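You operate a simulated robot arm through the tools that you are given. There is no shell and no other tool. Be economical: measure what you need, move in short steps, check, and stop when the job is done.

The job below is to be done with a simulated robot arm. You get a single attempt, and the scene is never put back.

Task
Put the sample plate labelled "92" from the top of the dark boxes on top of the dark grey filter and the sample plate that says "27" on the top of the black table. Turn the channel knob to 3. Put the brown tape roll from the top of the long steel bench on the top of the leak detector and the white tape roll on the top of the grey shelving. Put the numbered disc labelled "62" from the top of the long steel bench on the top of the steel bench and the numbered disc labelled "65" on the blue manual. Any order will do.

The check looks at the end state, three seconds after you hand in, the way a careful person would. Anything else that was tipped, shoved, dropped, spilled or broken makes it a failure.

Robot
A 6-joint arm with a fingered hand on a trunk, on a base that drives. Base frame: it is fixed to the floor where the robot stands at the start and does not move with it; the origin is under the middle of the robot, x ahead of it, y to its left, z up. Readings come in mm, rad, newtons and seconds.
With the tool pointing down near the work surface it reaches from about 520 to 780 mm from the robot's upright axis, wherever it stands. Its first joint turns from -2.897 to 2.897 rad. Places, roughly: blue manual [6000, -2500, 750]; channel knob [-800, -400, 1000]; dark grey filter (6x6x6 cm) [700, 0, 1100]; numbered disc [6750, -2250, 750]; sample plate [500, 0, 1000]; tape roll [6750, -2250, 1000]; top of the black table (20x171 cm) [1320, -1380, 860]; top of the grey shelving (26x156 cm) [7720, 1760, 1840]; top of the leak detector (23x25 cm) [8060, -420, 900]; top of the steel bench [4900, 1600, 800]. Payload 4 kg.
The tool frame sits at the grasp point between the pads (the TCP): z along the fingers, y along the line on which they close. The tips reach 20 mm beyond it. Largest opening 140 mm; the body of the gripper starts 54 mm behind the TCP. The gripper is a hand of 3 fingers: y runs from the thumb to the fingers, the wrist lies at [0, 0, -215] in the tool frame.
Orientation is that of the tool frame in the base frame, as a unit quaternion [w, x, y, z]. With the fingers straight down and closing along the base's y, the tool's x points along the base's -x, its y along +y and its z along -z.

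Tools
- The arm moves only by the tool servo_tool. Its argument "moves" is a list that holds one entry, the list of rows, each a list of 6 numbers: the shift along the tool's x, y, z in mm, then the turn, a rotation vector about the tool's x, y, z in rad. In form: [[[tx, ty, tz, rx, ry, rz], ...]]. A call has 1 to 10 rows; each row is the pose to reach, as a shift and turn from the pose commanded when the call began, along the tool's axes at that moment. Rows are played at 5 a second. More than 50 mm and 0.15 rad between two rows, and nothing of the call is played. A pose out of reach is approached as far as the arm can. The call stops where the force on the tool passes 40 N (or 10 N more than at its start, if that is more) or the arm is blocked; 0.2 s more then pass. In this call time passes only in rows, and 0.2 s behind the last. It gives the time, the measured TCP pose, the force on the tool (base axes), the opening and the grip force at its end, in the units of the frame above (readings bear some noise), with the torque about the TCP (base axes, N m) and any sound that the robot's microphone picked up.
- Cameras (640 x 400 px; columns grow to the right, rows downward): "scene" is now at [20.8, 118.6, 1658.4]; the picture's right is [-0.87, -0.49, 0.00], its down [-0.33, 0.60, -0.73] and it looks along [0.36, -0.64, -0.68] (base axes); focal length 214 px, centre (320, 200). "wrist" rides on the gripper at [74, -43, -79] in the tool frame; the picture's right is [0.50, 0.87, 0.00], its down [-0.59, 0.34, -0.73] and it looks along [-0.64, 0.37, 0.68] (tool axes); focal length 275 px, centre (320, 200). There is no depth. A picture from a camera that has moved, and an enlarged one, comes with that camera's place and axes in the base frame and with its lens.
- get_image(camera): a new picture of that camera. The clock stands still meanwhile.
- move_column(by): slides the trunk up (or, below 0, down) by that many mm; the arm and the scene camera ride with it, the base frame stays. It gives what a move gives, with no picture.
- drive_base(legs): drives the robot by 1 to 6 legs, each [ahead, left, turn to the left] in mm, mm and rad, along the robot's own axes; the way and the turn of a leg run together, so that a leg with both is an arc; at most 1500 mm and 3.142 rad a leg. The arm and the cameras ride along, it lands a little off, and it stops where it bumps. It gives what a move gives.
- move_fingers(finger1, finger2, thumb_bend): sets how far each is bent, from 0 (flat) to 1 (curled in); at 0.3 the hand is open as for a grip, at 0.7 the pads meet at the TCP. One left out holds its place. A second passes; each finger stops where it meets its share of the squeeze, and holds until it gets a number again. It is the only way to open and close the hand. It gives what a move gives, with no picture; readings hold the bend of each and the force on the fingers (four entries, about 0 where the hand has none), thumb and palm.
- pan_tilt(pan, tilt): turns the head with the scene camera to pan (to the left, within 2.094 rad either way) and tilt (down, from -0.506 to 1.204), counted from straight ahead of the robot. It gives what a move gives.
- inspect(camera, box): a new picture of the part [left, top, right, bottom] of that camera's present view, enlarged. The clock stands still meanwhile.
- hand_in(): hands the job in; it is judged then, once.

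Go step by step. Nothing tells you exact positions but the pictures and the camera data: compare them with the known pose of the tool, close in by small moves and look again before you grip or let go. The budget is 196 turns and 182 pictures, counting those below and the enlarged ones. Unless the task says otherwise, let go and move clear before handing in.

The tools are called after "Call:" as name(argument=value, ...) on one line, values as JSON. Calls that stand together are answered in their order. servo_tool: Moves the arm, as the interface text tells. Its arguments: {"type":"object","properties":{"moves":{"type":"array","items":{"type":"array","items":{"type":"array","items":{"type":"number"}}}}},"required":["moves"]} The other tools are called the same way: move_column (by) slides the trunk up or down; move_fingers (finger1, finger2, thumb_bend) moves the fingers one by one; drive_base (legs) drives the base; pan_tilt (pan, tilt) turns the head that bears the scene camera; get_image (camera) takes a picture; inspect (camera, box) takes an enlarged picture of a part of a camera's view; hand_in () hands the job in.

At the start:

```text
clock: 0.0
tcp_pos: [398.8, -141.9, 1322.0]
ee_rot: [0.0, 0.001, 1.0, 0.0]
force: [0.1, -1.0, 0.4]
ft_torque: [-0.02, 0.02, -0.03]
gripper_width: 139.7
grip_force: 0.0
shape: jaw
bend: [0.3, 0.3, 0.3]
finger forces: [0.0, 0.0, 0.1, 0.0, 0.0, 0.0]
trunk travel left (down, up): [-250.0, 340.0]
robot x, y, heading: [0.9, -1.7, -0.002]
head pan, tilt: [-1.059, 0.752]
```

scene: 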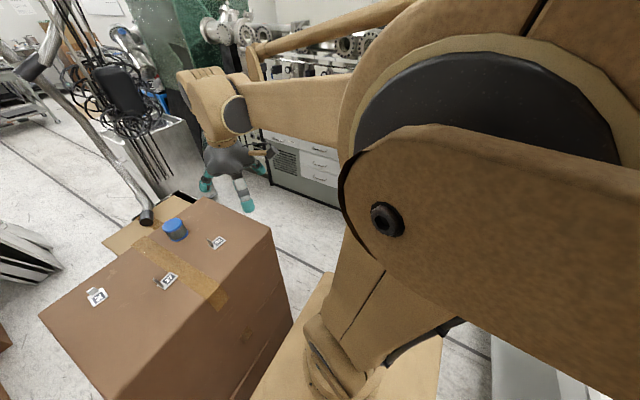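
wrist: 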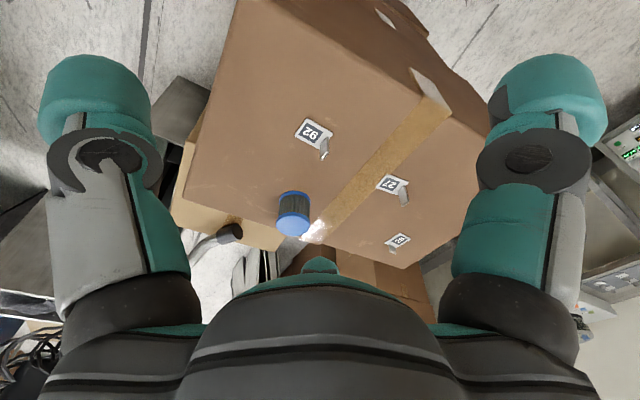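

I see a brown box stack ahead with three small labelled plates and a blue-topped cylinder on it. I'll enlarge both views to read the labels before moving.

Call:
inspect(camera="wrist", box=[260, 100, 440, 260])

Call:
inspect(camera="scene", box=[40, 180, 300, 340])

```text
2.50 times, centred on (350, 180) of wrist
camera zoom: at [325.3, -183.6, 1400.9], right [-0.5, 0.87, 0.0], down [0.59, 0.34, 0.73], along [0.64, 0.37, -0.68], focal length 688 px, centre (245, 250)
```

zoom: 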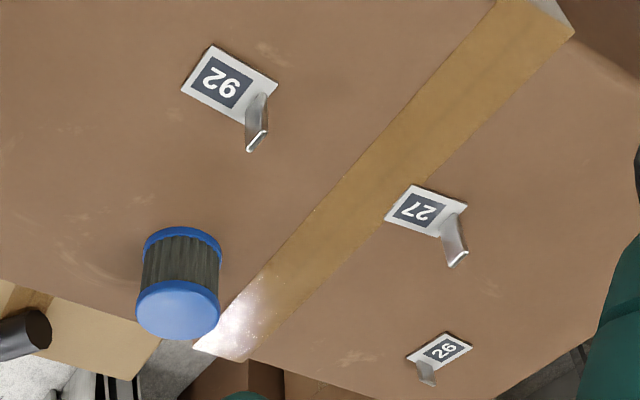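

```text
2.46 times, centred on (170, 260) of scene
camera zoom: at [20.8, 118.6, 1658.4], right [-0.87, -0.49, 0.0], down [-0.33, 0.6, -0.73], along [0.36, -0.64, -0.68], focal length 528 px, centre (689, 52)
```

zoom: 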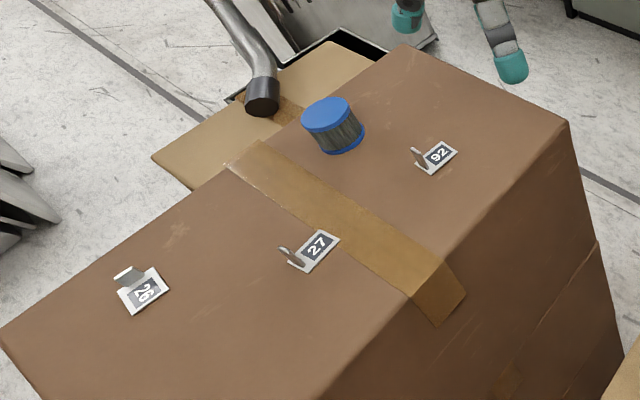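

Plates: 92 at about (516,-84), 27 at (538,70), 26 at (655,199), with the box top near z=1080. The filter is at about (654,-47). I'll bring the hand closer above 92 and look at its tab.

Call:
servo_tool(moves=[[[-28, 14, 30, 0, 0, 0], [-56, 28, 60, 0, 0, 0], [-84, 42, 90, 0, 0, 0], [-112, 56, 120, 0, 0, 0]]])

Call:
get_image(camera="wrist")

Call:
get_image(camera="scene")

```text
clock: 1.0
tcp_pos: [513.1, -84.0, 1201.8]
ee_rot: [0.0, 0.0, 1.0, 0.0]
force: [0.0, -0.1, 0.1]
ft_torque: [0.02, 0.0, -0.01]
gripper_width: 139.8
grip_force: 0.0
shape: jaw
bend: [0.3, 0.3, 0.3]
finger forces: [0.1, 0.0, 0.0, 0.0, 0.0, 0.1]
trunk travel left (down, up): [-250.0, 340.0]
robot x, y, heading: [1.9, -4.4, 0.005]
head pan, tilt: [-1.059, 0.752]
```

```text
177 pictures are left
camera wrist: at [439.8, -125.1, 1280.4], right [-0.5, 0.87, 0.0], down [0.59, 0.34, 0.73], along [0.64, 0.37, -0.68], focal length 275 px, centre (320, 200)
```

wrist: 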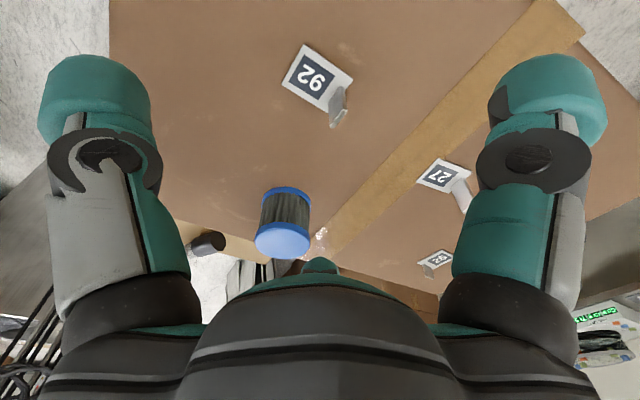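

```text
176 pictures are left
camera scene: at [22.7, 118.7, 1658.4], right [-0.87, -0.49, 0.0], down [-0.34, 0.6, -0.73], along [0.36, -0.64, -0.68], focal length 214 px, centre (320, 200)
```

scene: 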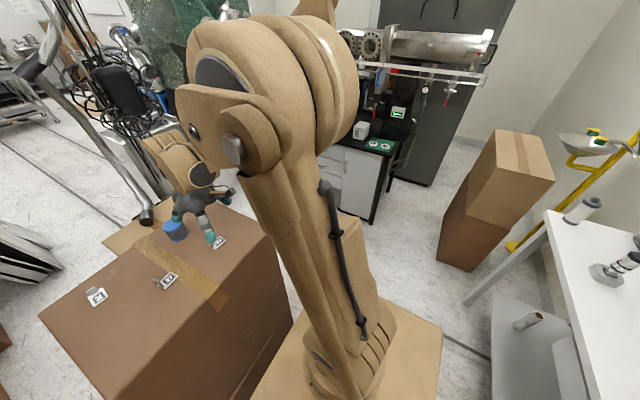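

The hand is above plate 92. I'll zoom on its tab and on the other plates to get the exact geometry.

Call:
inspect(camera="wrist", box=[265, 30, 375, 140])

Call:
inspect(camera="wrist", box=[390, 140, 490, 290])

```text
3.64 times, centred on (320, 85) of wrist
camera zoom: at [439.8, -125.1, 1280.4], right [-0.5, 0.87, 0.0], down [0.59, 0.34, 0.73], along [0.64, 0.37, -0.68], focal length 1001 px, centre (320, 618)
```

zoom: 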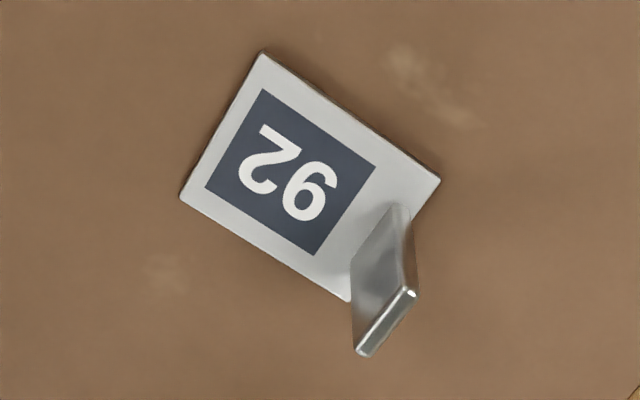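

```text
2.67 times, centred on (440, 215) of wrist
camera zoom: at [439.8, -125.1, 1280.4], right [-0.5, 0.87, 0.0], down [0.59, 0.34, 0.73], along [0.64, 0.37, -0.68], focal length 734 px, centre (0, 160)
```

zoom: 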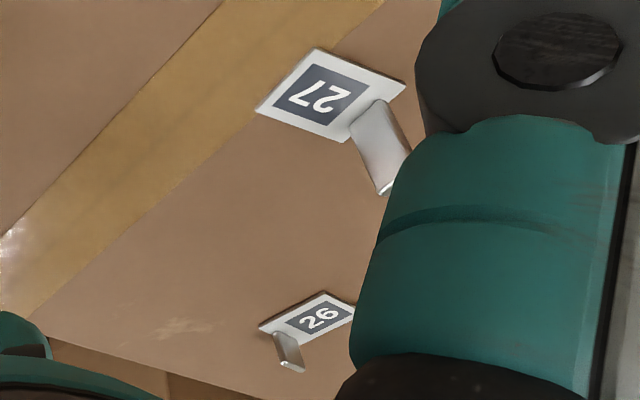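

Plate 92 lies along y with its vertical tab at about x 520, y -65, z 1083–1117, so the present orientation fits it. I'll test-close the hand in the air to see how the fingers meet.

Call:
move_fingers(finger1=0.7, finger2=0.7, thumb_bend=0.7)

Call:
get_image(camera="wrist")

Call:
inspect(camera="scene", box=[100, 120, 300, 260])

```text
clock: 2.0
tcp_pos: [511.2, -84.0, 1201.8]
ee_rot: [-0.001, 0.0, 1.0, 0.0]
force: [-0.2, -0.2, -0.3]
ft_torque: [-0.01, 0.02, 0.0]
gripper_width: 4.2
grip_force: 0.0
shape: fingers
bend: [0.69, 0.69, 0.7]
finger forces: [0.1, 0.0, 0.0, 0.0, 0.0, 0.0]
trunk travel left (down, up): [-250.0, 340.0]
robot x, y, heading: [2.4, 0.8, -0.004]
head pan, tilt: [-1.059, 0.752]
```

```text
173 pictures are left
camera wrist: at [438.1, -125.5, 1281.2], right [-0.5, 0.87, 0.0], down [0.59, 0.34, 0.73], along [0.64, 0.37, -0.68], focal length 275 px, centre (320, 200)
```

wrist: 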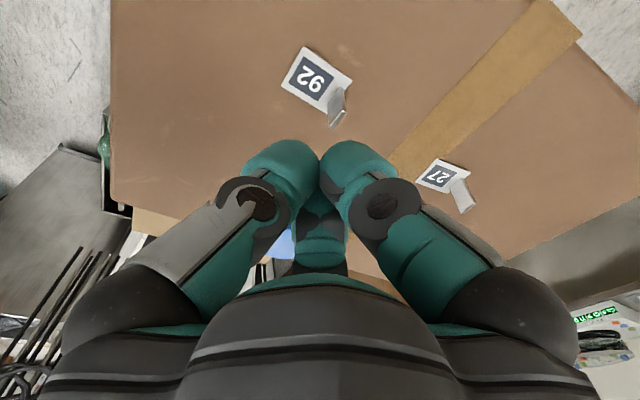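

```text
2.86 times, centred on (200, 190) of scene
camera zoom: at [20.8, 118.6, 1658.4], right [-0.87, -0.49, 0.0], down [-0.33, 0.6, -0.73], along [0.36, -0.64, -0.68], focal length 613 px, centre (663, 229)
```

zoom: 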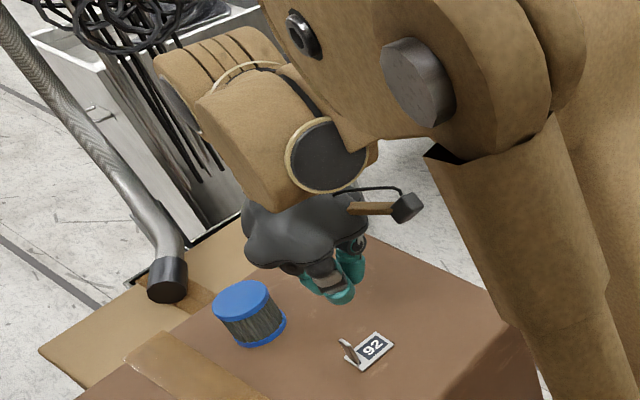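

The pinch is a centred three-point one, good for the tab. I'll half open the hand and descend to just above the tab for a check.

Call:
move_fingers(finger1=0.5, finger2=0.5, thumb_bend=0.5)

Call:
servo_tool(moves=[[[-4, 10, 20, 0, 0, 0], [-8, 19, 48, 0, 0, 0]]])

Call:
get_image(camera="wrist")

```text
clock: 3.0
tcp_pos: [511.7, -83.4, 1202.2]
ee_rot: [0.0, 0.0, 1.0, 0.001]
force: [0.2, 1.0, -0.3]
ft_torque: [0.02, 0.03, -0.03]
gripper_width: 63.3
grip_force: 0.0
shape: fingers
bend: [0.5, 0.5, 0.5]
finger forces: [0.0, 0.0, 0.1, 0.0, 0.0, 0.0]
trunk travel left (down, up): [-250.0, 340.0]
robot x, y, heading: [0.7, -1.5, -0.004]
head pan, tilt: [-1.059, 0.752]
```

```text
clock: 3.6
tcp_pos: [518.7, -67.7, 1153.1]
ee_rot: [0.0, -0.001, 1.0, 0.0]
force: [0.3, 0.1, -0.2]
ft_torque: [-0.06, -0.01, -0.04]
gripper_width: 63.4
grip_force: 0.0
shape: fingers
bend: [0.5, 0.5, 0.5]
finger forces: [0.0, 0.0, 0.0, 0.0, 0.0, 0.1]
trunk travel left (down, up): [-250.0, 340.0]
robot x, y, heading: [-2.2, 1.6, 0.004]
head pan, tilt: [-1.059, 0.752]
```

```text
171 pictures are left
camera wrist: at [446.1, -109.0, 1232.5], right [-0.5, 0.87, 0.0], down [0.59, 0.34, 0.73], along [0.64, 0.37, -0.68], focal length 275 px, centre (320, 200)
```

wrist: 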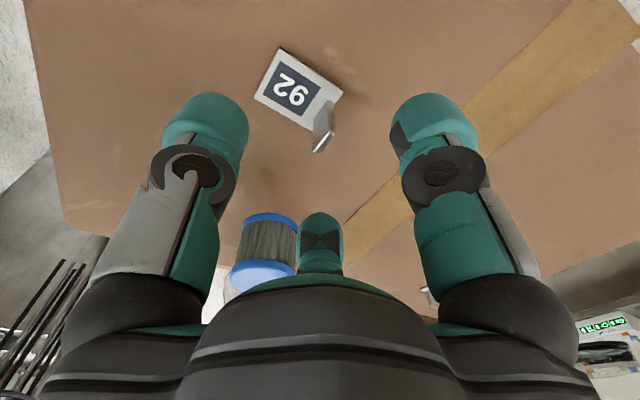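

The tab top works out at about (520,-64.5), almost under the TCP. I'll shift slightly, descend to z about 1108 and look again.

Call:
servo_tool(moves=[[[-1, 2, 22, 0, 0, 0], [-1, 2, 43, 0, 0, 0]]])

Call:
get_image(camera="wrist")

Call:
inspect(camera="scene", box=[140, 160, 280, 270])

```text
clock: 4.2
tcp_pos: [521.5, -64.1, 1109.9]
ee_rot: [0.0, 0.0, 1.0, 0.0]
force: [0.1, -0.2, -1.0]
ft_torque: [0.01, -0.01, -0.01]
gripper_width: 63.5
grip_force: 0.0
shape: fingers
bend: [0.5, 0.5, 0.5]
finger forces: [0.0, 0.0, 0.1, 0.1, 0.0, 0.0]
trunk travel left (down, up): [-250.0, 340.0]
robot x, y, heading: [-1.0, -2.7, 0.0]
head pan, tilt: [-1.059, 0.752]
```

```text
170 pictures are left
camera wrist: at [447.8, -106.3, 1189.8], right [-0.5, 0.87, 0.0], down [0.59, 0.34, 0.73], along [0.64, 0.37, -0.68], focal length 275 px, centre (320, 200)
```

wrist: 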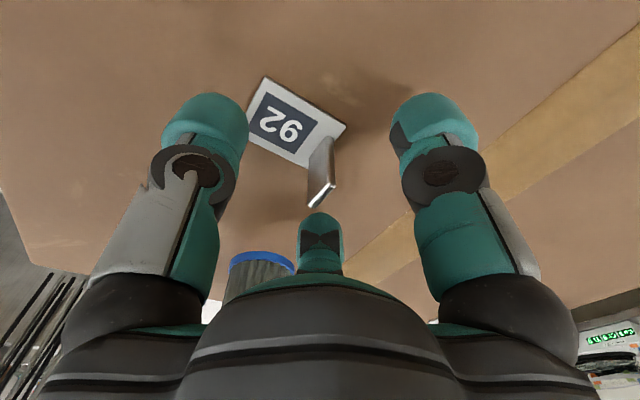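

```text
3.64 times, centred on (210, 215) of scene
camera zoom: at [21.2, 118.5, 1658.4], right [-0.87, -0.49, 0.0], down [-0.33, 0.6, -0.73], along [0.36, -0.64, -0.68], focal length 780 px, centre (720, 146)
```

zoom: 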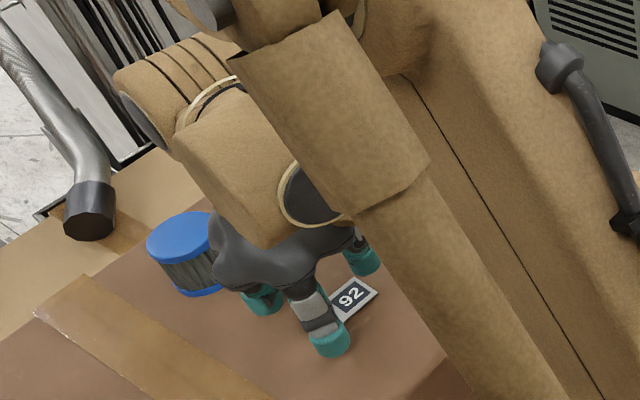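

The tab sits centred between the fingers. I'll close on it.

Call:
move_fingers(finger1=0.72, finger2=0.72, thumb_bend=0.72)

Call:
get_image(camera="wrist")

```text
clock: 5.2
tcp_pos: [521.9, -64.5, 1111.3]
ee_rot: [-0.001, 0.0, 1.0, 0.0]
force: [0.0, 0.2, 0.5]
ft_torque: [0.02, 0.0, -0.03]
gripper_width: 8.4
grip_force: 7.4
shape: fingers
bend: [0.67, 0.68, 0.68]
finger forces: [4.6, 2.8, 0.1, 0.0, 5.9, 0.0]
trunk travel left (down, up): [-250.0, 340.0]
robot x, y, heading: [3.3, 3.1, -0.001]
head pan, tilt: [-1.059, 0.752]
```

```text
168 pictures are left
camera wrist: at [447.8, -106.3, 1190.1], right [-0.5, 0.87, 0.0], down [0.59, 0.34, 0.73], along [0.64, 0.37, -0.68], focal length 275 px, centre (320, 200)
```

wrist: 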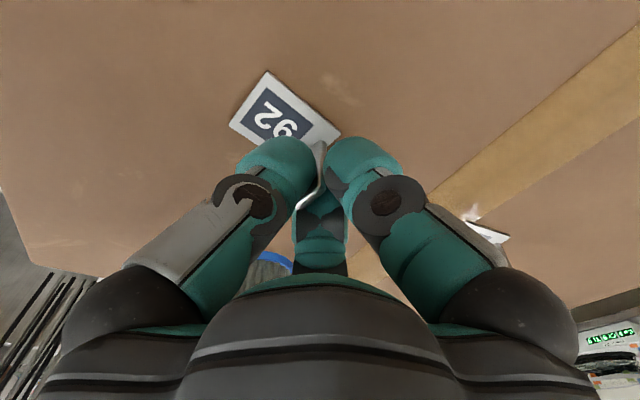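

Gripped with about 7 N. I'll lift and bring it near the filter, staying well above it.

Call:
servo_tool(moves=[[[0, 0, -40, 0, 0, 0], [0, 0, -85, 0, 0, 0], [-35, 0, -115, 0, 0, 0], [-80, 10, -115, 0, 0, 0]]])

Call:
get_image(camera="wrist")

Call:
inspect(camera="scene", box=[100, 140, 280, 280])

```text
clock: 6.2
tcp_pos: [600.7, -55.4, 1223.5]
ee_rot: [-0.001, 0.0, 1.0, 0.0]
force: [0.0, 0.3, -0.5]
ft_torque: [-0.07, -0.03, -0.01]
gripper_width: 8.5
grip_force: 6.9
shape: fingers
bend: [0.67, 0.68, 0.68]
finger forces: [4.4, 3.0, 0.0, 0.1, 5.9, 0.0]
trunk travel left (down, up): [-250.0, 340.0]
robot x, y, heading: [3.2, -1.6, -0.002]
head pan, tilt: [-1.059, 0.752]
```

```text
167 pictures are left
camera wrist: at [528.4, -95.7, 1302.4], right [-0.5, 0.87, 0.0], down [0.59, 0.34, 0.73], along [0.64, 0.37, -0.68], focal length 275 px, centre (320, 200)
```

wrist: 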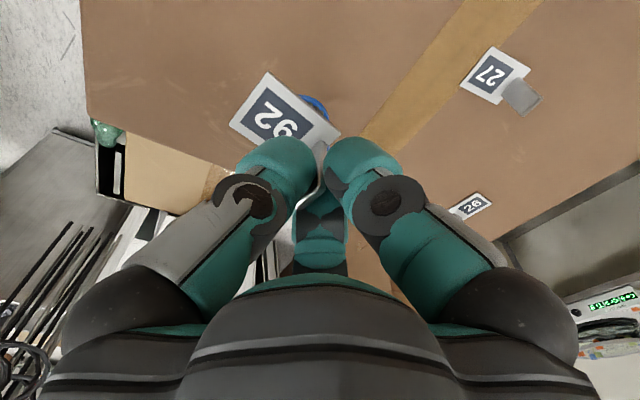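

```text
2.86 times, centred on (190, 210) of scene
camera zoom: at [23.2, 118.9, 1658.3], right [-0.87, -0.49, 0.0], down [-0.34, 0.6, -0.73], along [0.36, -0.64, -0.68], focal length 613 px, centre (691, 171)
```

zoom: 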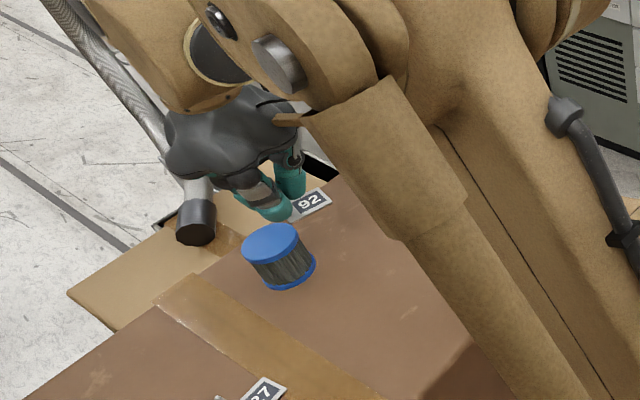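

The plate hangs level. I need the filter's exact centre, so I'll move a bit back and up for a clear wrist view of it.

Call:
servo_tool(moves=[[[40, 40, 0, 0, 0, 0], [50, 80, 0, 0, 0, 0]]])

Call:
inspect(camera="wrist", box=[80, 80, 340, 300])

```text
refused: row 1 steps farther than a row can; nothing moved
```

```text
1.82 times, centred on (210, 190) of wrist
camera zoom: at [528.4, -95.7, 1302.4], right [-0.5, 0.87, 0.0], down [0.59, 0.34, 0.73], along [0.64, 0.37, -0.68], focal length 500 px, centre (520, 218)
```

zoom: 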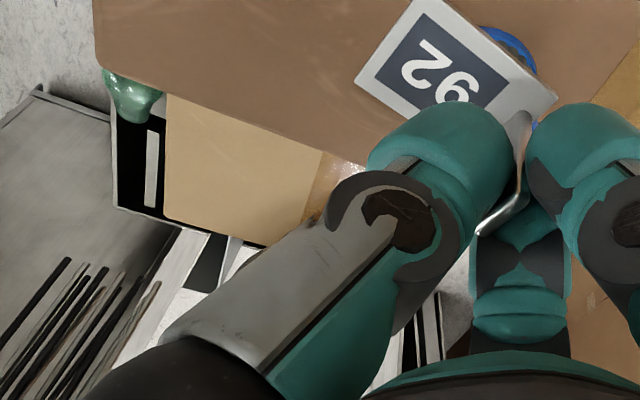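

I'll make that move in smaller steps.

Call:
servo_tool(moves=[[[20, 30, 0, 0, 0, 0], [40, 60, 0, 0, 0, 0], [60, 90, 0, 0, 0, 0]]])

Call:
get_image(camera="wrist")

```text
clock: 7.0
tcp_pos: [539.0, 38.3, 1224.8]
ee_rot: [0.001, 0.001, 1.0, 0.0]
force: [-0.4, -0.4, -0.1]
ft_torque: [-0.02, -0.01, 0.0]
gripper_width: 8.1
grip_force: 6.7
shape: fingers
bend: [0.67, 0.68, 0.68]
finger forces: [4.4, 2.9, 0.0, 0.1, 5.8, 0.0]
trunk travel left (down, up): [-250.0, 340.0]
robot x, y, heading: [3.7, -0.2, 0.003]
head pan, tilt: [-1.059, 0.752]
```

```text
164 pictures are left
camera wrist: at [465.7, -4.6, 1303.8], right [-0.5, 0.87, 0.0], down [0.59, 0.34, 0.73], along [0.64, 0.37, -0.68], focal length 275 px, centre (320, 200)
```

wrist: 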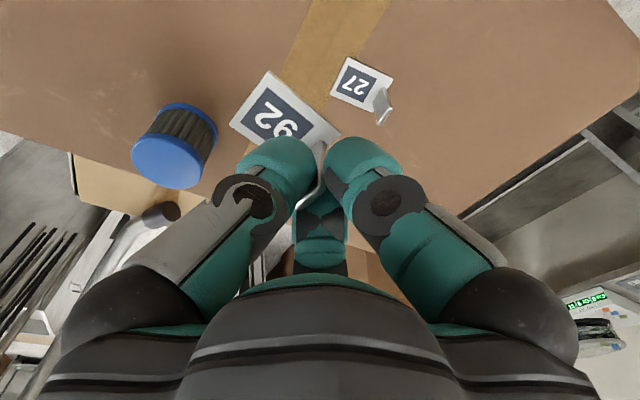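

The filter top triangulates to about (648,-40, z 1137). To centre the plate there, the TCP goes to (651,-22); I'll stop above it and check.

Call:
servo_tool(moves=[[[-37, -20, 0, 0, 0, 0], [-75, -40, 10, 0, 0, 0], [-112, -60, 30, 0, 0, 0]]])

Call:
inspect(camera="wrist", box=[180, 40, 400, 200])

Call:
inspect(camera="scene", box=[120, 160, 240, 260])

```text
clock: 7.8
tcp_pos: [653.8, -23.4, 1193.5]
ee_rot: [-0.001, 0.001, 1.0, -0.001]
force: [0.4, 0.1, -0.7]
ft_torque: [0.0, 0.01, 0.01]
gripper_width: 8.4
grip_force: 5.6
shape: fingers
bend: [0.67, 0.68, 0.68]
finger forces: [4.3, 2.9, 0.0, 0.0, 5.7, 0.0]
trunk travel left (down, up): [-250.0, 340.0]
robot x, y, heading: [-0.9, -4.0, -0.002]
head pan, tilt: [-1.059, 0.752]
```

```text
2.50 times, centred on (290, 120) of wrist
camera zoom: at [580.6, -65.8, 1272.5], right [-0.5, 0.87, 0.0], down [0.59, 0.34, 0.73], along [0.63, 0.37, -0.68], focal length 688 px, centre (395, 400)
```

zoom: 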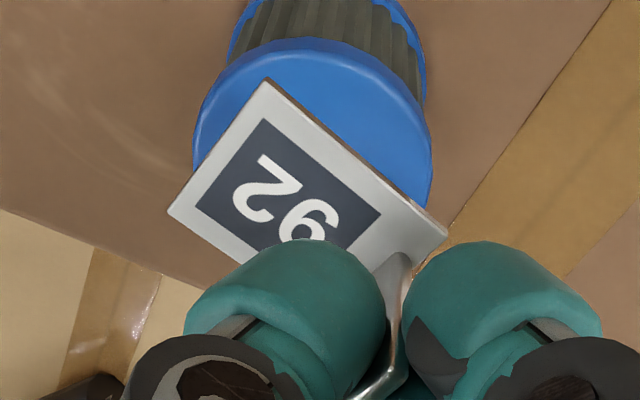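

```text
4.00 times, centred on (180, 210) of scene
camera zoom: at [23.5, 117.9, 1658.4], right [-0.87, -0.49, 0.0], down [-0.34, 0.6, -0.73], along [0.36, -0.64, -0.68], focal length 858 px, centre (880, 160)
```

zoom: 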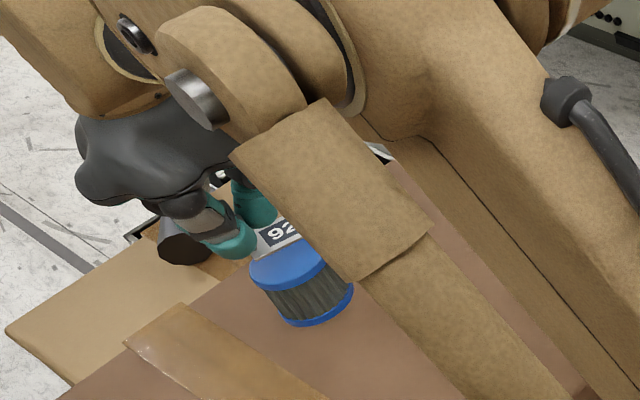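

The plate centre lies within about 2 mm of the filter centre. I'll lower it and watch the force.

Call:
servo_tool(moves=[[[0, 0, 12, 0, 0, 0], [0, 0, 20, 0, 0, 0], [0, 0, 23, 0, 0, 0]]])

Call:
inspect(camera="wrist", box=[180, 40, 400, 200])

```text
clock: 8.6
tcp_pos: [651.1, -24.8, 1172.1]
ee_rot: [0.001, 0.0, 1.0, 0.0]
force: [-0.5, 0.4, -0.6]
ft_torque: [0.0, 0.04, 0.03]
gripper_width: 8.3
grip_force: 6.5
shape: fingers
bend: [0.67, 0.68, 0.68]
finger forces: [4.4, 3.0, 0.0, 0.1, 5.7, 0.1]
trunk travel left (down, up): [-250.0, 340.0]
robot x, y, heading: [-1.7, -0.6, -0.004]
head pan, tilt: [-1.059, 0.752]
```

```text
2.50 times, centred on (290, 120) of wrist
camera zoom: at [578.7, -65.9, 1251.1], right [-0.5, 0.87, 0.0], down [0.59, 0.34, 0.73], along [0.64, 0.37, -0.68], focal length 688 px, centre (395, 400)
```

zoom: 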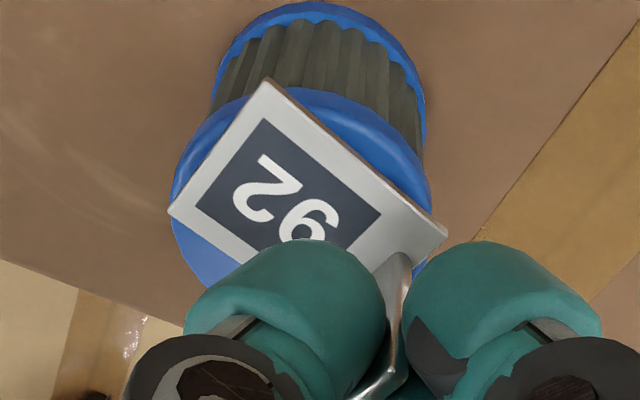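

Well centred and almost touching. I'll lower in small steps until contact shows.

Call:
servo_tool(moves=[[[0, 0, 1.5, 0, 0, 0], [0, 0, 3, 0, 0, 0]]])

Call:
servo_tool(moves=[[[0, 0, 1.5, 0, 0, 0]]])

Call:
inspect(camera="wrist", box=[180, 40, 400, 200])

```text
clock: 9.2
tcp_pos: [652.1, -25.6, 1169.6]
ee_rot: [0.001, 0.0, 1.0, 0.0]
force: [0.0, 0.4, 0.0]
ft_torque: [0.01, 0.0, 0.0]
gripper_width: 8.2
grip_force: 6.6
shape: fingers
bend: [0.67, 0.68, 0.68]
finger forces: [4.4, 3.0, 0.0, 0.0, 5.8, 0.1]
trunk travel left (down, up): [-250.0, 340.0]
robot x, y, heading: [-3.0, -0.0, 0.002]
head pan, tilt: [-1.059, 0.752]
```

```text
clock: 9.6
tcp_pos: [653.0, -24.2, 1168.0]
ee_rot: [0.0, 0.0, 1.0, 0.0]
force: [0.1, -0.2, -1.7]
ft_torque: [0.02, -0.03, -0.02]
gripper_width: 8.2
grip_force: 6.9
shape: fingers
bend: [0.67, 0.68, 0.68]
finger forces: [4.4, 2.9, 0.1, 0.0, 5.7, 0.0]
trunk travel left (down, up): [-250.0, 340.0]
robot x, y, heading: [2.4, -3.4, 0.0]
head pan, tilt: [-1.059, 0.752]
```

```text
2.50 times, centred on (290, 120) of wrist
camera zoom: at [578.6, -66.2, 1247.3], right [-0.5, 0.87, 0.0], down [0.59, 0.34, 0.73], along [0.64, 0.37, -0.68], focal length 688 px, centre (395, 400)
```

zoom: 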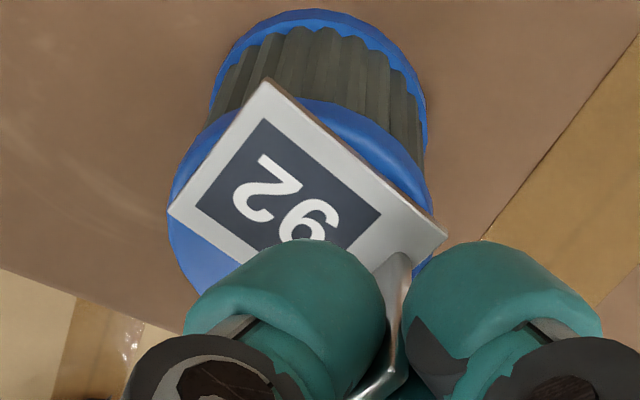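

Contact is still unclear. Going a bit further.

Call:
servo_tool(moves=[[[0, 0, 1, 0, 0, 0], [0, 0, 2, 0, 0, 0]]])

Call:
servo_tool(moves=[[[0, 0, 1, 0, 0, 0], [0, 0, 2, 0, 0, 0]]])

Call:
inspect(camera="wrist", box=[180, 40, 400, 200])

```text
clock: 10.2
tcp_pos: [652.2, -23.7, 1166.0]
ee_rot: [0.0, 0.0, 1.0, 0.0]
force: [0.1, -0.1, 0.5]
ft_torque: [0.02, -0.02, -0.01]
gripper_width: 8.1
grip_force: 6.6
shape: fingers
bend: [0.67, 0.68, 0.68]
finger forces: [4.4, 2.9, 0.1, 0.0, 5.7, 0.0]
trunk travel left (down, up): [-250.0, 340.0]
robot x, y, heading: [0.6, 0.5, -0.001]
head pan, tilt: [-1.059, 0.752]
```

```text
clock: 10.8
tcp_pos: [651.0, -24.9, 1164.8]
ee_rot: [0.0, 0.0, 1.0, 0.001]
force: [0.5, 0.6, 2.2]
ft_torque: [-0.05, -0.01, -0.03]
gripper_width: 8.4
grip_force: 7.8
shape: fingers
bend: [0.67, 0.68, 0.68]
finger forces: [4.4, 3.3, 0.0, 0.0, 6.1, 0.0]
trunk travel left (down, up): [-250.0, 340.0]
robot x, y, heading: [-4.2, 1.0, 0.002]
head pan, tilt: [-1.059, 0.752]
```

```text
2.50 times, centred on (290, 120) of wrist
camera zoom: at [578.0, -66.3, 1243.5], right [-0.5, 0.87, 0.0], down [0.59, 0.34, 0.73], along [0.64, 0.37, -0.68], focal length 688 px, centre (395, 400)
```

zoom: 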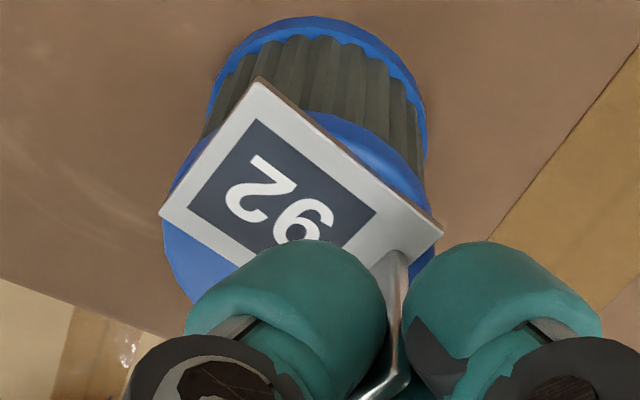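

The plate has touched down: force is up and the plate shifted slightly. I'll release gently.

Call:
move_fingers(finger1=0.62, finger2=0.62, thumb_bend=0.62)

Call:
move_fingers(finger1=0.52, finger2=0.52, thumb_bend=0.52)

Call:
get_image(camera="wrist")

```text
clock: 11.8
tcp_pos: [651.1, -24.9, 1164.1]
ee_rot: [0.0, 0.0, 1.0, 0.0]
force: [0.4, 0.3, 0.0]
ft_torque: [0.01, 0.0, 0.0]
gripper_width: 25.7
grip_force: 0.1
shape: fingers
bend: [0.62, 0.62, 0.62]
finger forces: [0.1, 0.0, 0.1, 0.1, 0.0, 0.0]
trunk travel left (down, up): [-250.0, 340.0]
robot x, y, heading: [1.2, -2.1, -0.003]
head pan, tilt: [-1.059, 0.752]
```

```text
clock: 12.8
tcp_pos: [651.3, -24.1, 1163.9]
ee_rot: [0.0, 0.0, 1.0, -0.001]
force: [-0.5, 0.0, 0.0]
ft_torque: [0.02, 0.01, 0.0]
gripper_width: 56.9
grip_force: 0.0
shape: fingers
bend: [0.52, 0.52, 0.52]
finger forces: [0.1, 0.0, 0.1, 0.0, 0.0, 0.1]
trunk travel left (down, up): [-250.0, 340.0]
robot x, y, heading: [-0.1, 0.2, 0.003]
head pan, tilt: [-1.059, 0.752]
```

```text
158 pictures are left
camera wrist: at [578.2, -66.3, 1243.4], right [-0.5, 0.87, 0.0], down [0.59, 0.34, 0.73], along [0.64, 0.37, -0.68], focal length 275 px, centre (320, 200)
```

wrist: 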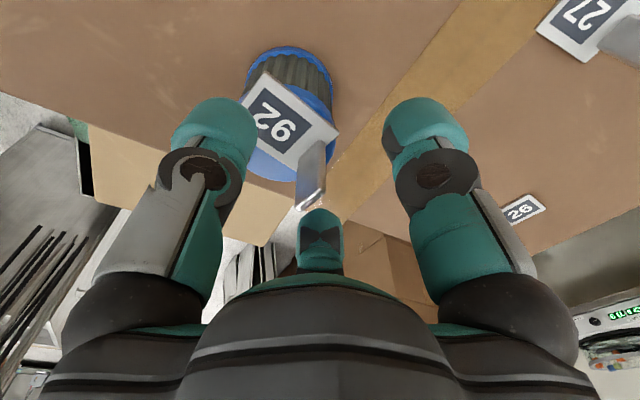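

Plate 92 is released on the filter and stands well. I'll raise the hand and move over plate 27.

Call:
servo_tool(moves=[[[0, 0, -40, 0, 0, 0], [0, 0, -65, 0, 0, 0], [35, 34, -65, 0, 0, 0], [72, 67, -65, 0, 0, 0], [108, 100, -55, 0, 0, 0]]])

Call:
get_image(camera="wrist")

Call:
inspect(camera="scene", box=[60, 160, 260, 320])

```text
clock: 14.0
tcp_pos: [543.8, 77.0, 1218.8]
ee_rot: [0.0, 0.0, 1.0, 0.0]
force: [-1.1, 0.5, 1.0]
ft_torque: [-0.02, 0.01, -0.02]
gripper_width: 57.3
grip_force: 0.1
shape: fingers
bend: [0.52, 0.52, 0.52]
finger forces: [0.0, 0.1, 0.1, 0.0, 0.0, 0.0]
trunk travel left (down, up): [-250.0, 340.0]
robot x, y, heading: [3.2, -0.0, 0.0]
head pan, tilt: [-1.059, 0.752]
```

```text
157 pictures are left
camera wrist: at [470.4, 35.4, 1297.5], right [-0.5, 0.87, 0.0], down [0.59, 0.34, 0.73], along [0.64, 0.37, -0.68], focal length 275 px, centre (320, 200)
```

wrist: 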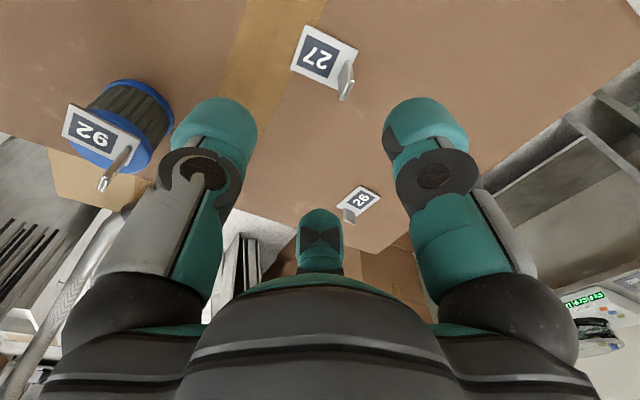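

```text
2.50 times, centred on (160, 240) of scene
camera zoom: at [19.4, 119.8, 1658.3], right [-0.87, -0.49, 0.0], down [-0.33, 0.6, -0.73], along [0.36, -0.64, -0.68], focal length 536 px, centre (720, 100)
```

zoom: 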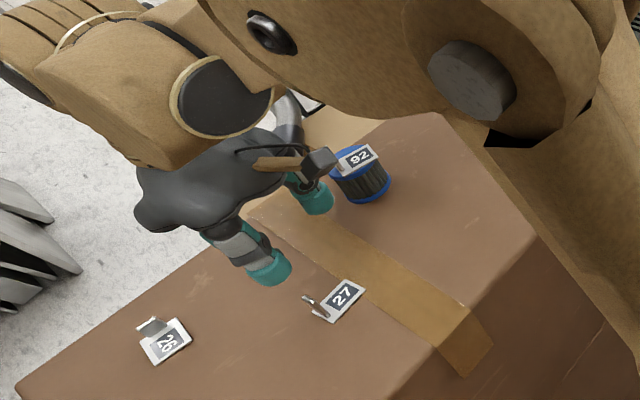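

Call:
inspect(camera="wrist", box=[270, 10, 380, 110])

```text
4.00 times, centred on (325, 60) of wrist
camera zoom: at [470.4, 35.4, 1297.5], right [-0.5, 0.87, 0.0], down [0.59, 0.34, 0.73], along [0.64, 0.37, -0.68], focal length 1101 px, centre (300, 760)
```

zoom: 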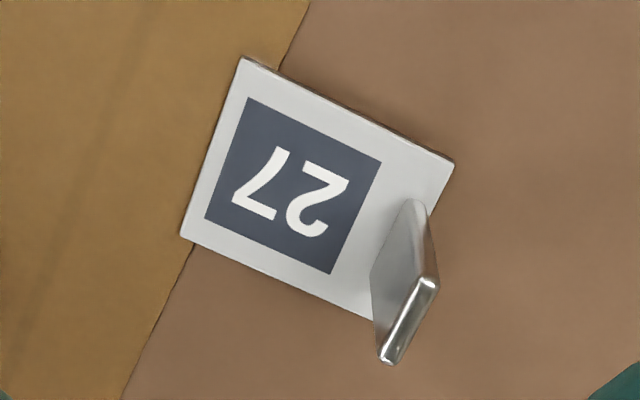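

Plate 27's tab top is at about (537,95), turned about 4°. I'll align and descend to z 1110.

Call:
servo_tool(moves=[[[4, 9, 30, 0, 0, -0.03], [7, 17, 60, 0, 0, -0.06], [7, 17, 90, 0, 0, -0.06], [7, 17, 108, 0, 0, -0.06]]])

Call:
get_image(camera="wrist")

```text
clock: 15.0
tcp_pos: [535.9, 92.0, 1108.6]
ee_rot: [0.0, -0.03, 1.0, 0.0]
force: [-0.3, -0.1, 0.8]
ft_torque: [0.02, 0.0, -0.02]
gripper_width: 57.3
grip_force: 0.0
shape: fingers
bend: [0.52, 0.52, 0.52]
finger forces: [0.0, 0.1, 0.0, 0.0, 0.0, 0.0]
trunk travel left (down, up): [-250.0, 340.0]
robot x, y, heading: [-1.5, 0.4, -0.005]
head pan, tilt: [-1.059, 0.752]
```

```text
154 pictures are left
camera wrist: at [466.3, 45.9, 1188.9], right [-0.55, 0.83, 0.0], down [0.57, 0.37, 0.73], along [0.61, 0.4, -0.68], focal length 275 px, centre (320, 200)
```

wrist: 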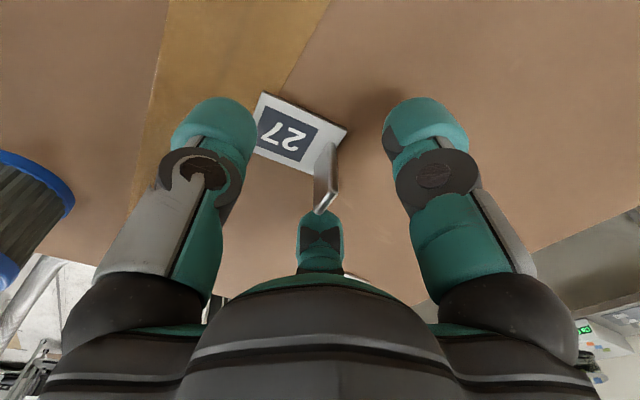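

The tab is about 3 mm off along y. I'll correct that and close.

Call:
servo_tool(moves=[[[0, 3, 0, 0, 0, 0]]])

Call:
move_fingers(finger1=0.72, finger2=0.72, thumb_bend=0.72)

Call:
servo_tool(moves=[[[0, 0, -40, 0, 0, 0], [0, 0, -90, 0, 0, 0], [0, 0, -120, 0, 0, 0]]])

Call:
get_image(camera="wrist")

Call:
pan_tilt(pan=-0.8, tilt=0.35)

Call:
get_image(camera="scene")

```text
clock: 15.4
tcp_pos: [537.1, 95.7, 1110.5]
ee_rot: [0.0, -0.03, 1.0, 0.0]
force: [-0.5, 0.6, 0.3]
ft_torque: [0.01, 0.0, -0.01]
gripper_width: 57.4
grip_force: 0.0
shape: fingers
bend: [0.52, 0.52, 0.52]
finger forces: [0.0, 0.1, 0.0, 0.1, 0.0, 0.0]
trunk travel left (down, up): [-250.0, 340.0]
robot x, y, heading: [2.6, 1.5, 0.001]
head pan, tilt: [-1.059, 0.752]
```

```text
clock: 16.4
tcp_pos: [536.8, 95.4, 1110.4]
ee_rot: [0.0, -0.03, 1.0, 0.0]
force: [0.4, 0.9, 0.7]
ft_torque: [-0.01, -0.02, 0.0]
gripper_width: 8.0
grip_force: 7.5
shape: fingers
bend: [0.68, 0.67, 0.68]
finger forces: [3.1, 4.7, 0.0, 0.1, 6.4, 0.1]
trunk travel left (down, up): [-250.0, 340.0]
robot x, y, heading: [-6.3, -3.8, -0.006]
head pan, tilt: [-1.059, 0.752]
```

```text
clock: 17.2
tcp_pos: [534.6, 96.2, 1228.8]
ee_rot: [0.0, -0.031, 1.0, 0.0]
force: [0.0, -0.7, 0.8]
ft_torque: [0.01, 0.02, -0.01]
gripper_width: 7.8
grip_force: 7.5
shape: fingers
bend: [0.68, 0.67, 0.68]
finger forces: [3.1, 4.7, 0.0, 0.0, 6.5, 0.0]
trunk travel left (down, up): [-250.0, 340.0]
robot x, y, heading: [-0.0, 1.2, 0.002]
head pan, tilt: [-1.059, 0.752]
```

```text
153 pictures are left
camera wrist: at [463.6, 49.8, 1308.9], right [-0.55, 0.83, 0.0], down [0.57, 0.37, 0.73], along [0.61, 0.4, -0.68], focal length 275 px, centre (320, 200)
```

wrist: 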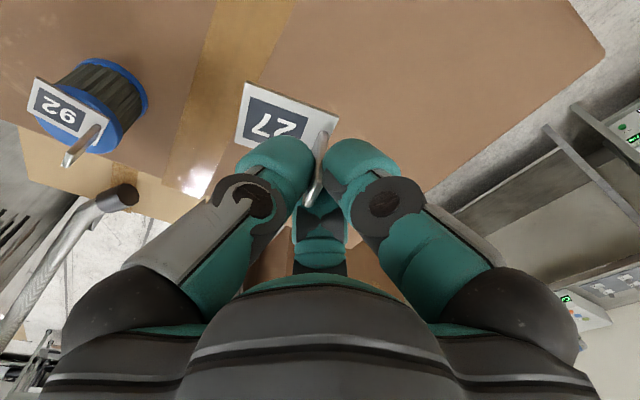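

```text
clock: 18.1
tcp_pos: [533.9, 95.7, 1228.4]
ee_rot: [0.0, -0.029, 1.0, 0.0]
force: [-0.3, -0.2, -1.0]
ft_torque: [0.02, 0.03, -0.02]
gripper_width: 7.9
grip_force: 7.5
shape: fingers
bend: [0.68, 0.67, 0.68]
finger forces: [3.1, 4.7, 0.0, 0.1, 6.5, 0.0]
trunk travel left (down, up): [-250.0, 340.0]
robot x, y, heading: [-3.0, 3.1, 0.002]
head pan, tilt: [-0.799, 0.351]
```

```text
152 pictures are left
camera scene: at [45.4, 124.1, 1694.1], right [-0.72, -0.7, 0.0], down [-0.24, 0.25, -0.94], along [0.65, -0.67, -0.34], focal length 214 px, centre (320, 200)
```

scene: 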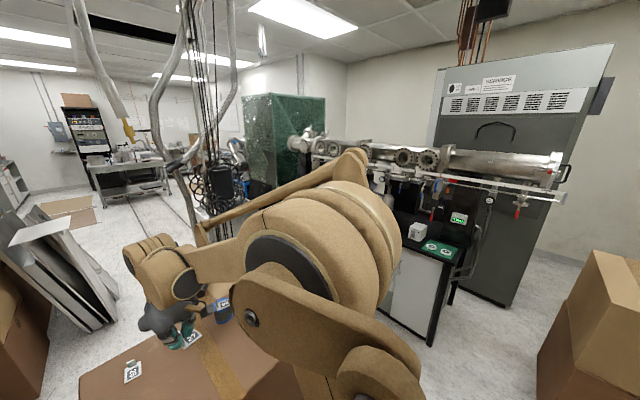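

Plate 27 is held. Now I look at the black table to the right and the surroundings for a route and a free spot.

Call:
pan_tilt(pan=-1.5, tilt=0.4)

Call:
get_image(camera="scene")

Call:
pan_tilt(pan=-2.09, tilt=0.4)

Call:
get_image(camera="scene")

Call:
pan_tilt(pan=0.3, tilt=0.35)

Call:
get_image(camera="scene")

Call:
pan_tilt(pan=1.6, tilt=0.4)

Call:
get_image(camera="scene")

```text
clock: 19.1
tcp_pos: [534.8, 95.6, 1228.7]
ee_rot: [0.0, -0.03, 1.0, 0.001]
force: [0.6, 0.0, 0.3]
ft_torque: [-0.01, 0.01, -0.01]
gripper_width: 7.7
grip_force: 7.3
shape: fingers
bend: [0.68, 0.67, 0.68]
finger forces: [3.2, 4.6, 0.0, 0.1, 6.6, 0.0]
trunk travel left (down, up): [-250.0, 340.0]
robot x, y, heading: [-2.1, 0.6, 0.001]
head pan, tilt: [-1.499, 0.4]
```

```text
151 pictures are left
camera scene: at [-12.8, 98.5, 1689.7], right [-1.0, -0.07, 0.0], down [-0.03, 0.39, -0.92], along [0.07, -0.92, -0.39], focal length 214 px, centre (320, 200)
```

scene: 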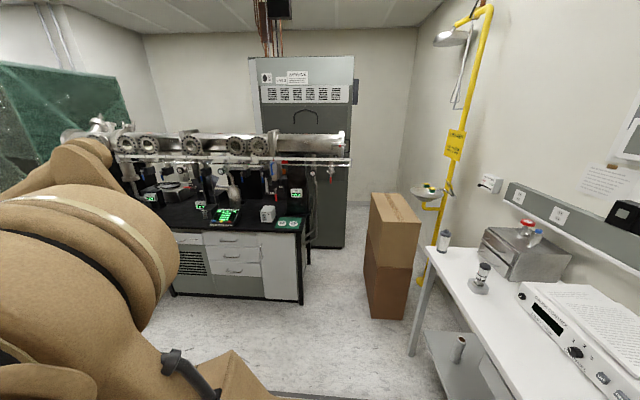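

```text
clock: 20.1
tcp_pos: [535.0, 95.5, 1228.5]
ee_rot: [0.001, -0.031, 1.0, 0.0]
force: [0.1, 0.0, -0.6]
ft_torque: [0.03, 0.01, 0.0]
gripper_width: 7.8
grip_force: 6.7
shape: fingers
bend: [0.68, 0.67, 0.68]
finger forces: [3.1, 4.7, 0.1, 0.1, 6.6, 0.0]
trunk travel left (down, up): [-250.0, 340.0]
robot x, y, heading: [1.4, 1.9, -0.001]
head pan, tilt: [-2.089, 0.4]
```

```text
150 pictures are left
camera scene: at [-65.3, 110.4, 1689.7], right [-0.87, 0.49, 0.0], down [0.19, 0.34, -0.92], along [-0.46, -0.8, -0.39], focal length 214 px, centre (320, 200)
```

scene: 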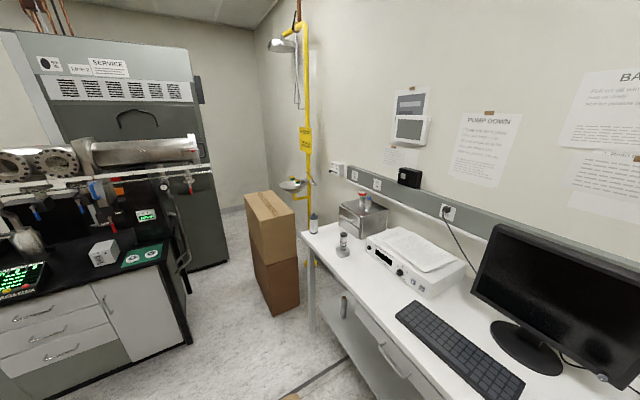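

```text
clock: 22.3
tcp_pos: [535.8, 96.9, 1228.8]
ee_rot: [0.0, -0.029, 1.0, -0.001]
force: [0.5, -1.4, -1.0]
ft_torque: [0.0, 0.0, -0.01]
gripper_width: 7.8
grip_force: 7.1
shape: fingers
bend: [0.68, 0.67, 0.68]
finger forces: [3.0, 4.6, 0.0, 0.0, 6.4, 0.0]
trunk travel left (down, up): [-250.0, 340.0]
robot x, y, heading: [-3.3, -1.0, 0.001]
head pan, tilt: [0.3, 0.351]
```

```text
149 pictures are left
camera scene: at [69.5, 218.4, 1694.2], right [0.3, -0.96, 0.0], down [-0.33, -0.1, -0.94], along [0.9, 0.28, -0.34], focal length 214 px, centre (320, 200)
```

scene: 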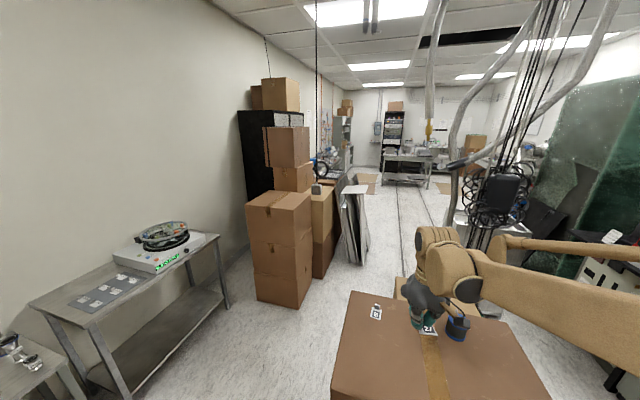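

```text
clock: 23.8
tcp_pos: [535.1, 96.7, 1228.9]
ee_rot: [0.0, -0.03, 1.0, 0.0]
force: [-0.3, 0.1, -0.3]
ft_torque: [0.01, 0.0, -0.01]
gripper_width: 7.6
grip_force: 7.0
shape: fingers
bend: [0.68, 0.67, 0.68]
finger forces: [3.1, 4.7, 0.0, 0.1, 6.6, 0.0]
trunk travel left (down, up): [-250.0, 340.0]
robot x, y, heading: [-1.9, 1.2, -0.001]
head pan, tilt: [1.6, 0.4]
```

```text
148 pictures are left
camera scene: at [-22.1, 283.5, 1689.7], right [1.0, 0.03, 0.0], down [0.01, -0.39, -0.92], along [-0.03, 0.92, -0.39], focal length 214 px, centre (320, 200)
```

scene: 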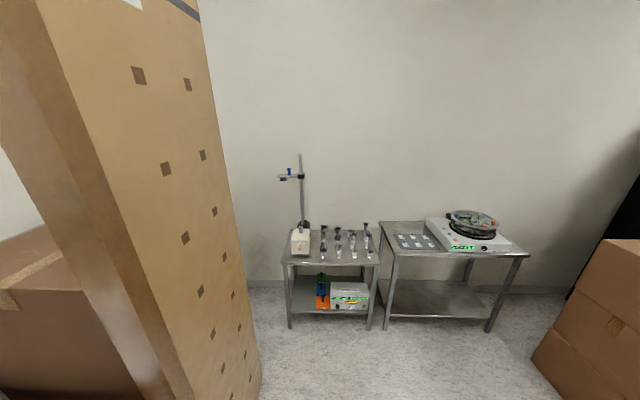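

The black table is at my right with its front edge near y=-1240; the way between the boxes and the table is open. I'll raise the hand a little, strafe right, and then turn to face the table.

Call:
servo_tool(moves=[[[0, 0, -40, 0, 0, 0]]])

Call:
drive_base(legs=[[0, -600, 0]])

Call:
pan_tilt(pan=-1.3, tilt=0.7)

Call:
get_image(camera="scene")

```text
clock: 24.2
tcp_pos: [535.0, 97.7, 1270.8]
ee_rot: [0.0, -0.03, 1.0, 0.0]
force: [0.2, 0.1, -0.3]
ft_torque: [0.0, -0.03, 0.01]
gripper_width: 7.9
grip_force: 7.3
shape: fingers
bend: [0.68, 0.67, 0.68]
finger forces: [3.2, 4.8, 0.1, 0.0, 6.5, 0.0]
trunk travel left (down, up): [-250.0, 340.0]
robot x, y, heading: [2.3, -2.0, 0.001]
head pan, tilt: [1.6, 0.4]
```

```text
clock: 27.6
tcp_pos: [537.1, -498.9, 1270.0]
ee_rot: [0.0, -0.033, 0.999, 0.0]
force: [0.3, -1.1, -0.3]
ft_torque: [-0.01, 0.02, 0.0]
gripper_width: 7.5
grip_force: 7.5
shape: fingers
bend: [0.68, 0.67, 0.68]
finger forces: [3.2, 4.7, 0.0, 0.0, 6.5, 0.1]
trunk travel left (down, up): [-250.0, 340.0]
robot x, y, heading: [2.4, -598.5, 0.006]
head pan, tilt: [1.6, 0.4]
```

```text
clock: 30.1
tcp_pos: [537.1, -497.5, 1269.6]
ee_rot: [0.001, -0.034, 0.999, 0.0]
force: [0.1, -0.1, 0.4]
ft_torque: [0.01, 0.0, 0.02]
gripper_width: 7.9
grip_force: 6.8
shape: fingers
bend: [0.68, 0.67, 0.68]
finger forces: [3.1, 4.7, 0.0, 0.1, 6.5, 0.0]
trunk travel left (down, up): [-250.0, 340.0]
robot x, y, heading: [2.0, -597.2, 0.003]
head pan, tilt: [-1.3, 0.7]
```

```text
147 pictures are left
camera scene: at [4.4, -488.7, 1662.8], right [-0.96, -0.27, 0.0], down [-0.18, 0.62, -0.77], along [0.21, -0.74, -0.64], focal length 214 px, centre (320, 200)
```

scene: 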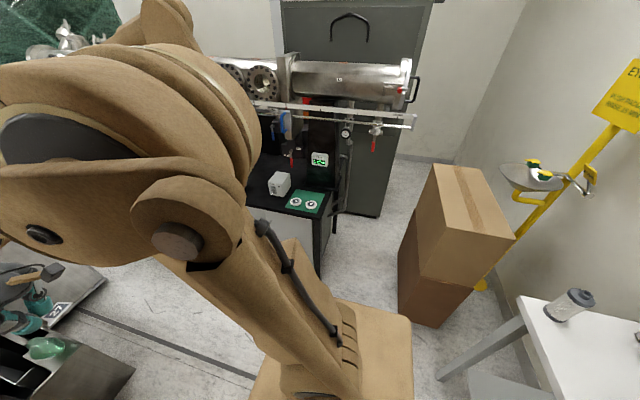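

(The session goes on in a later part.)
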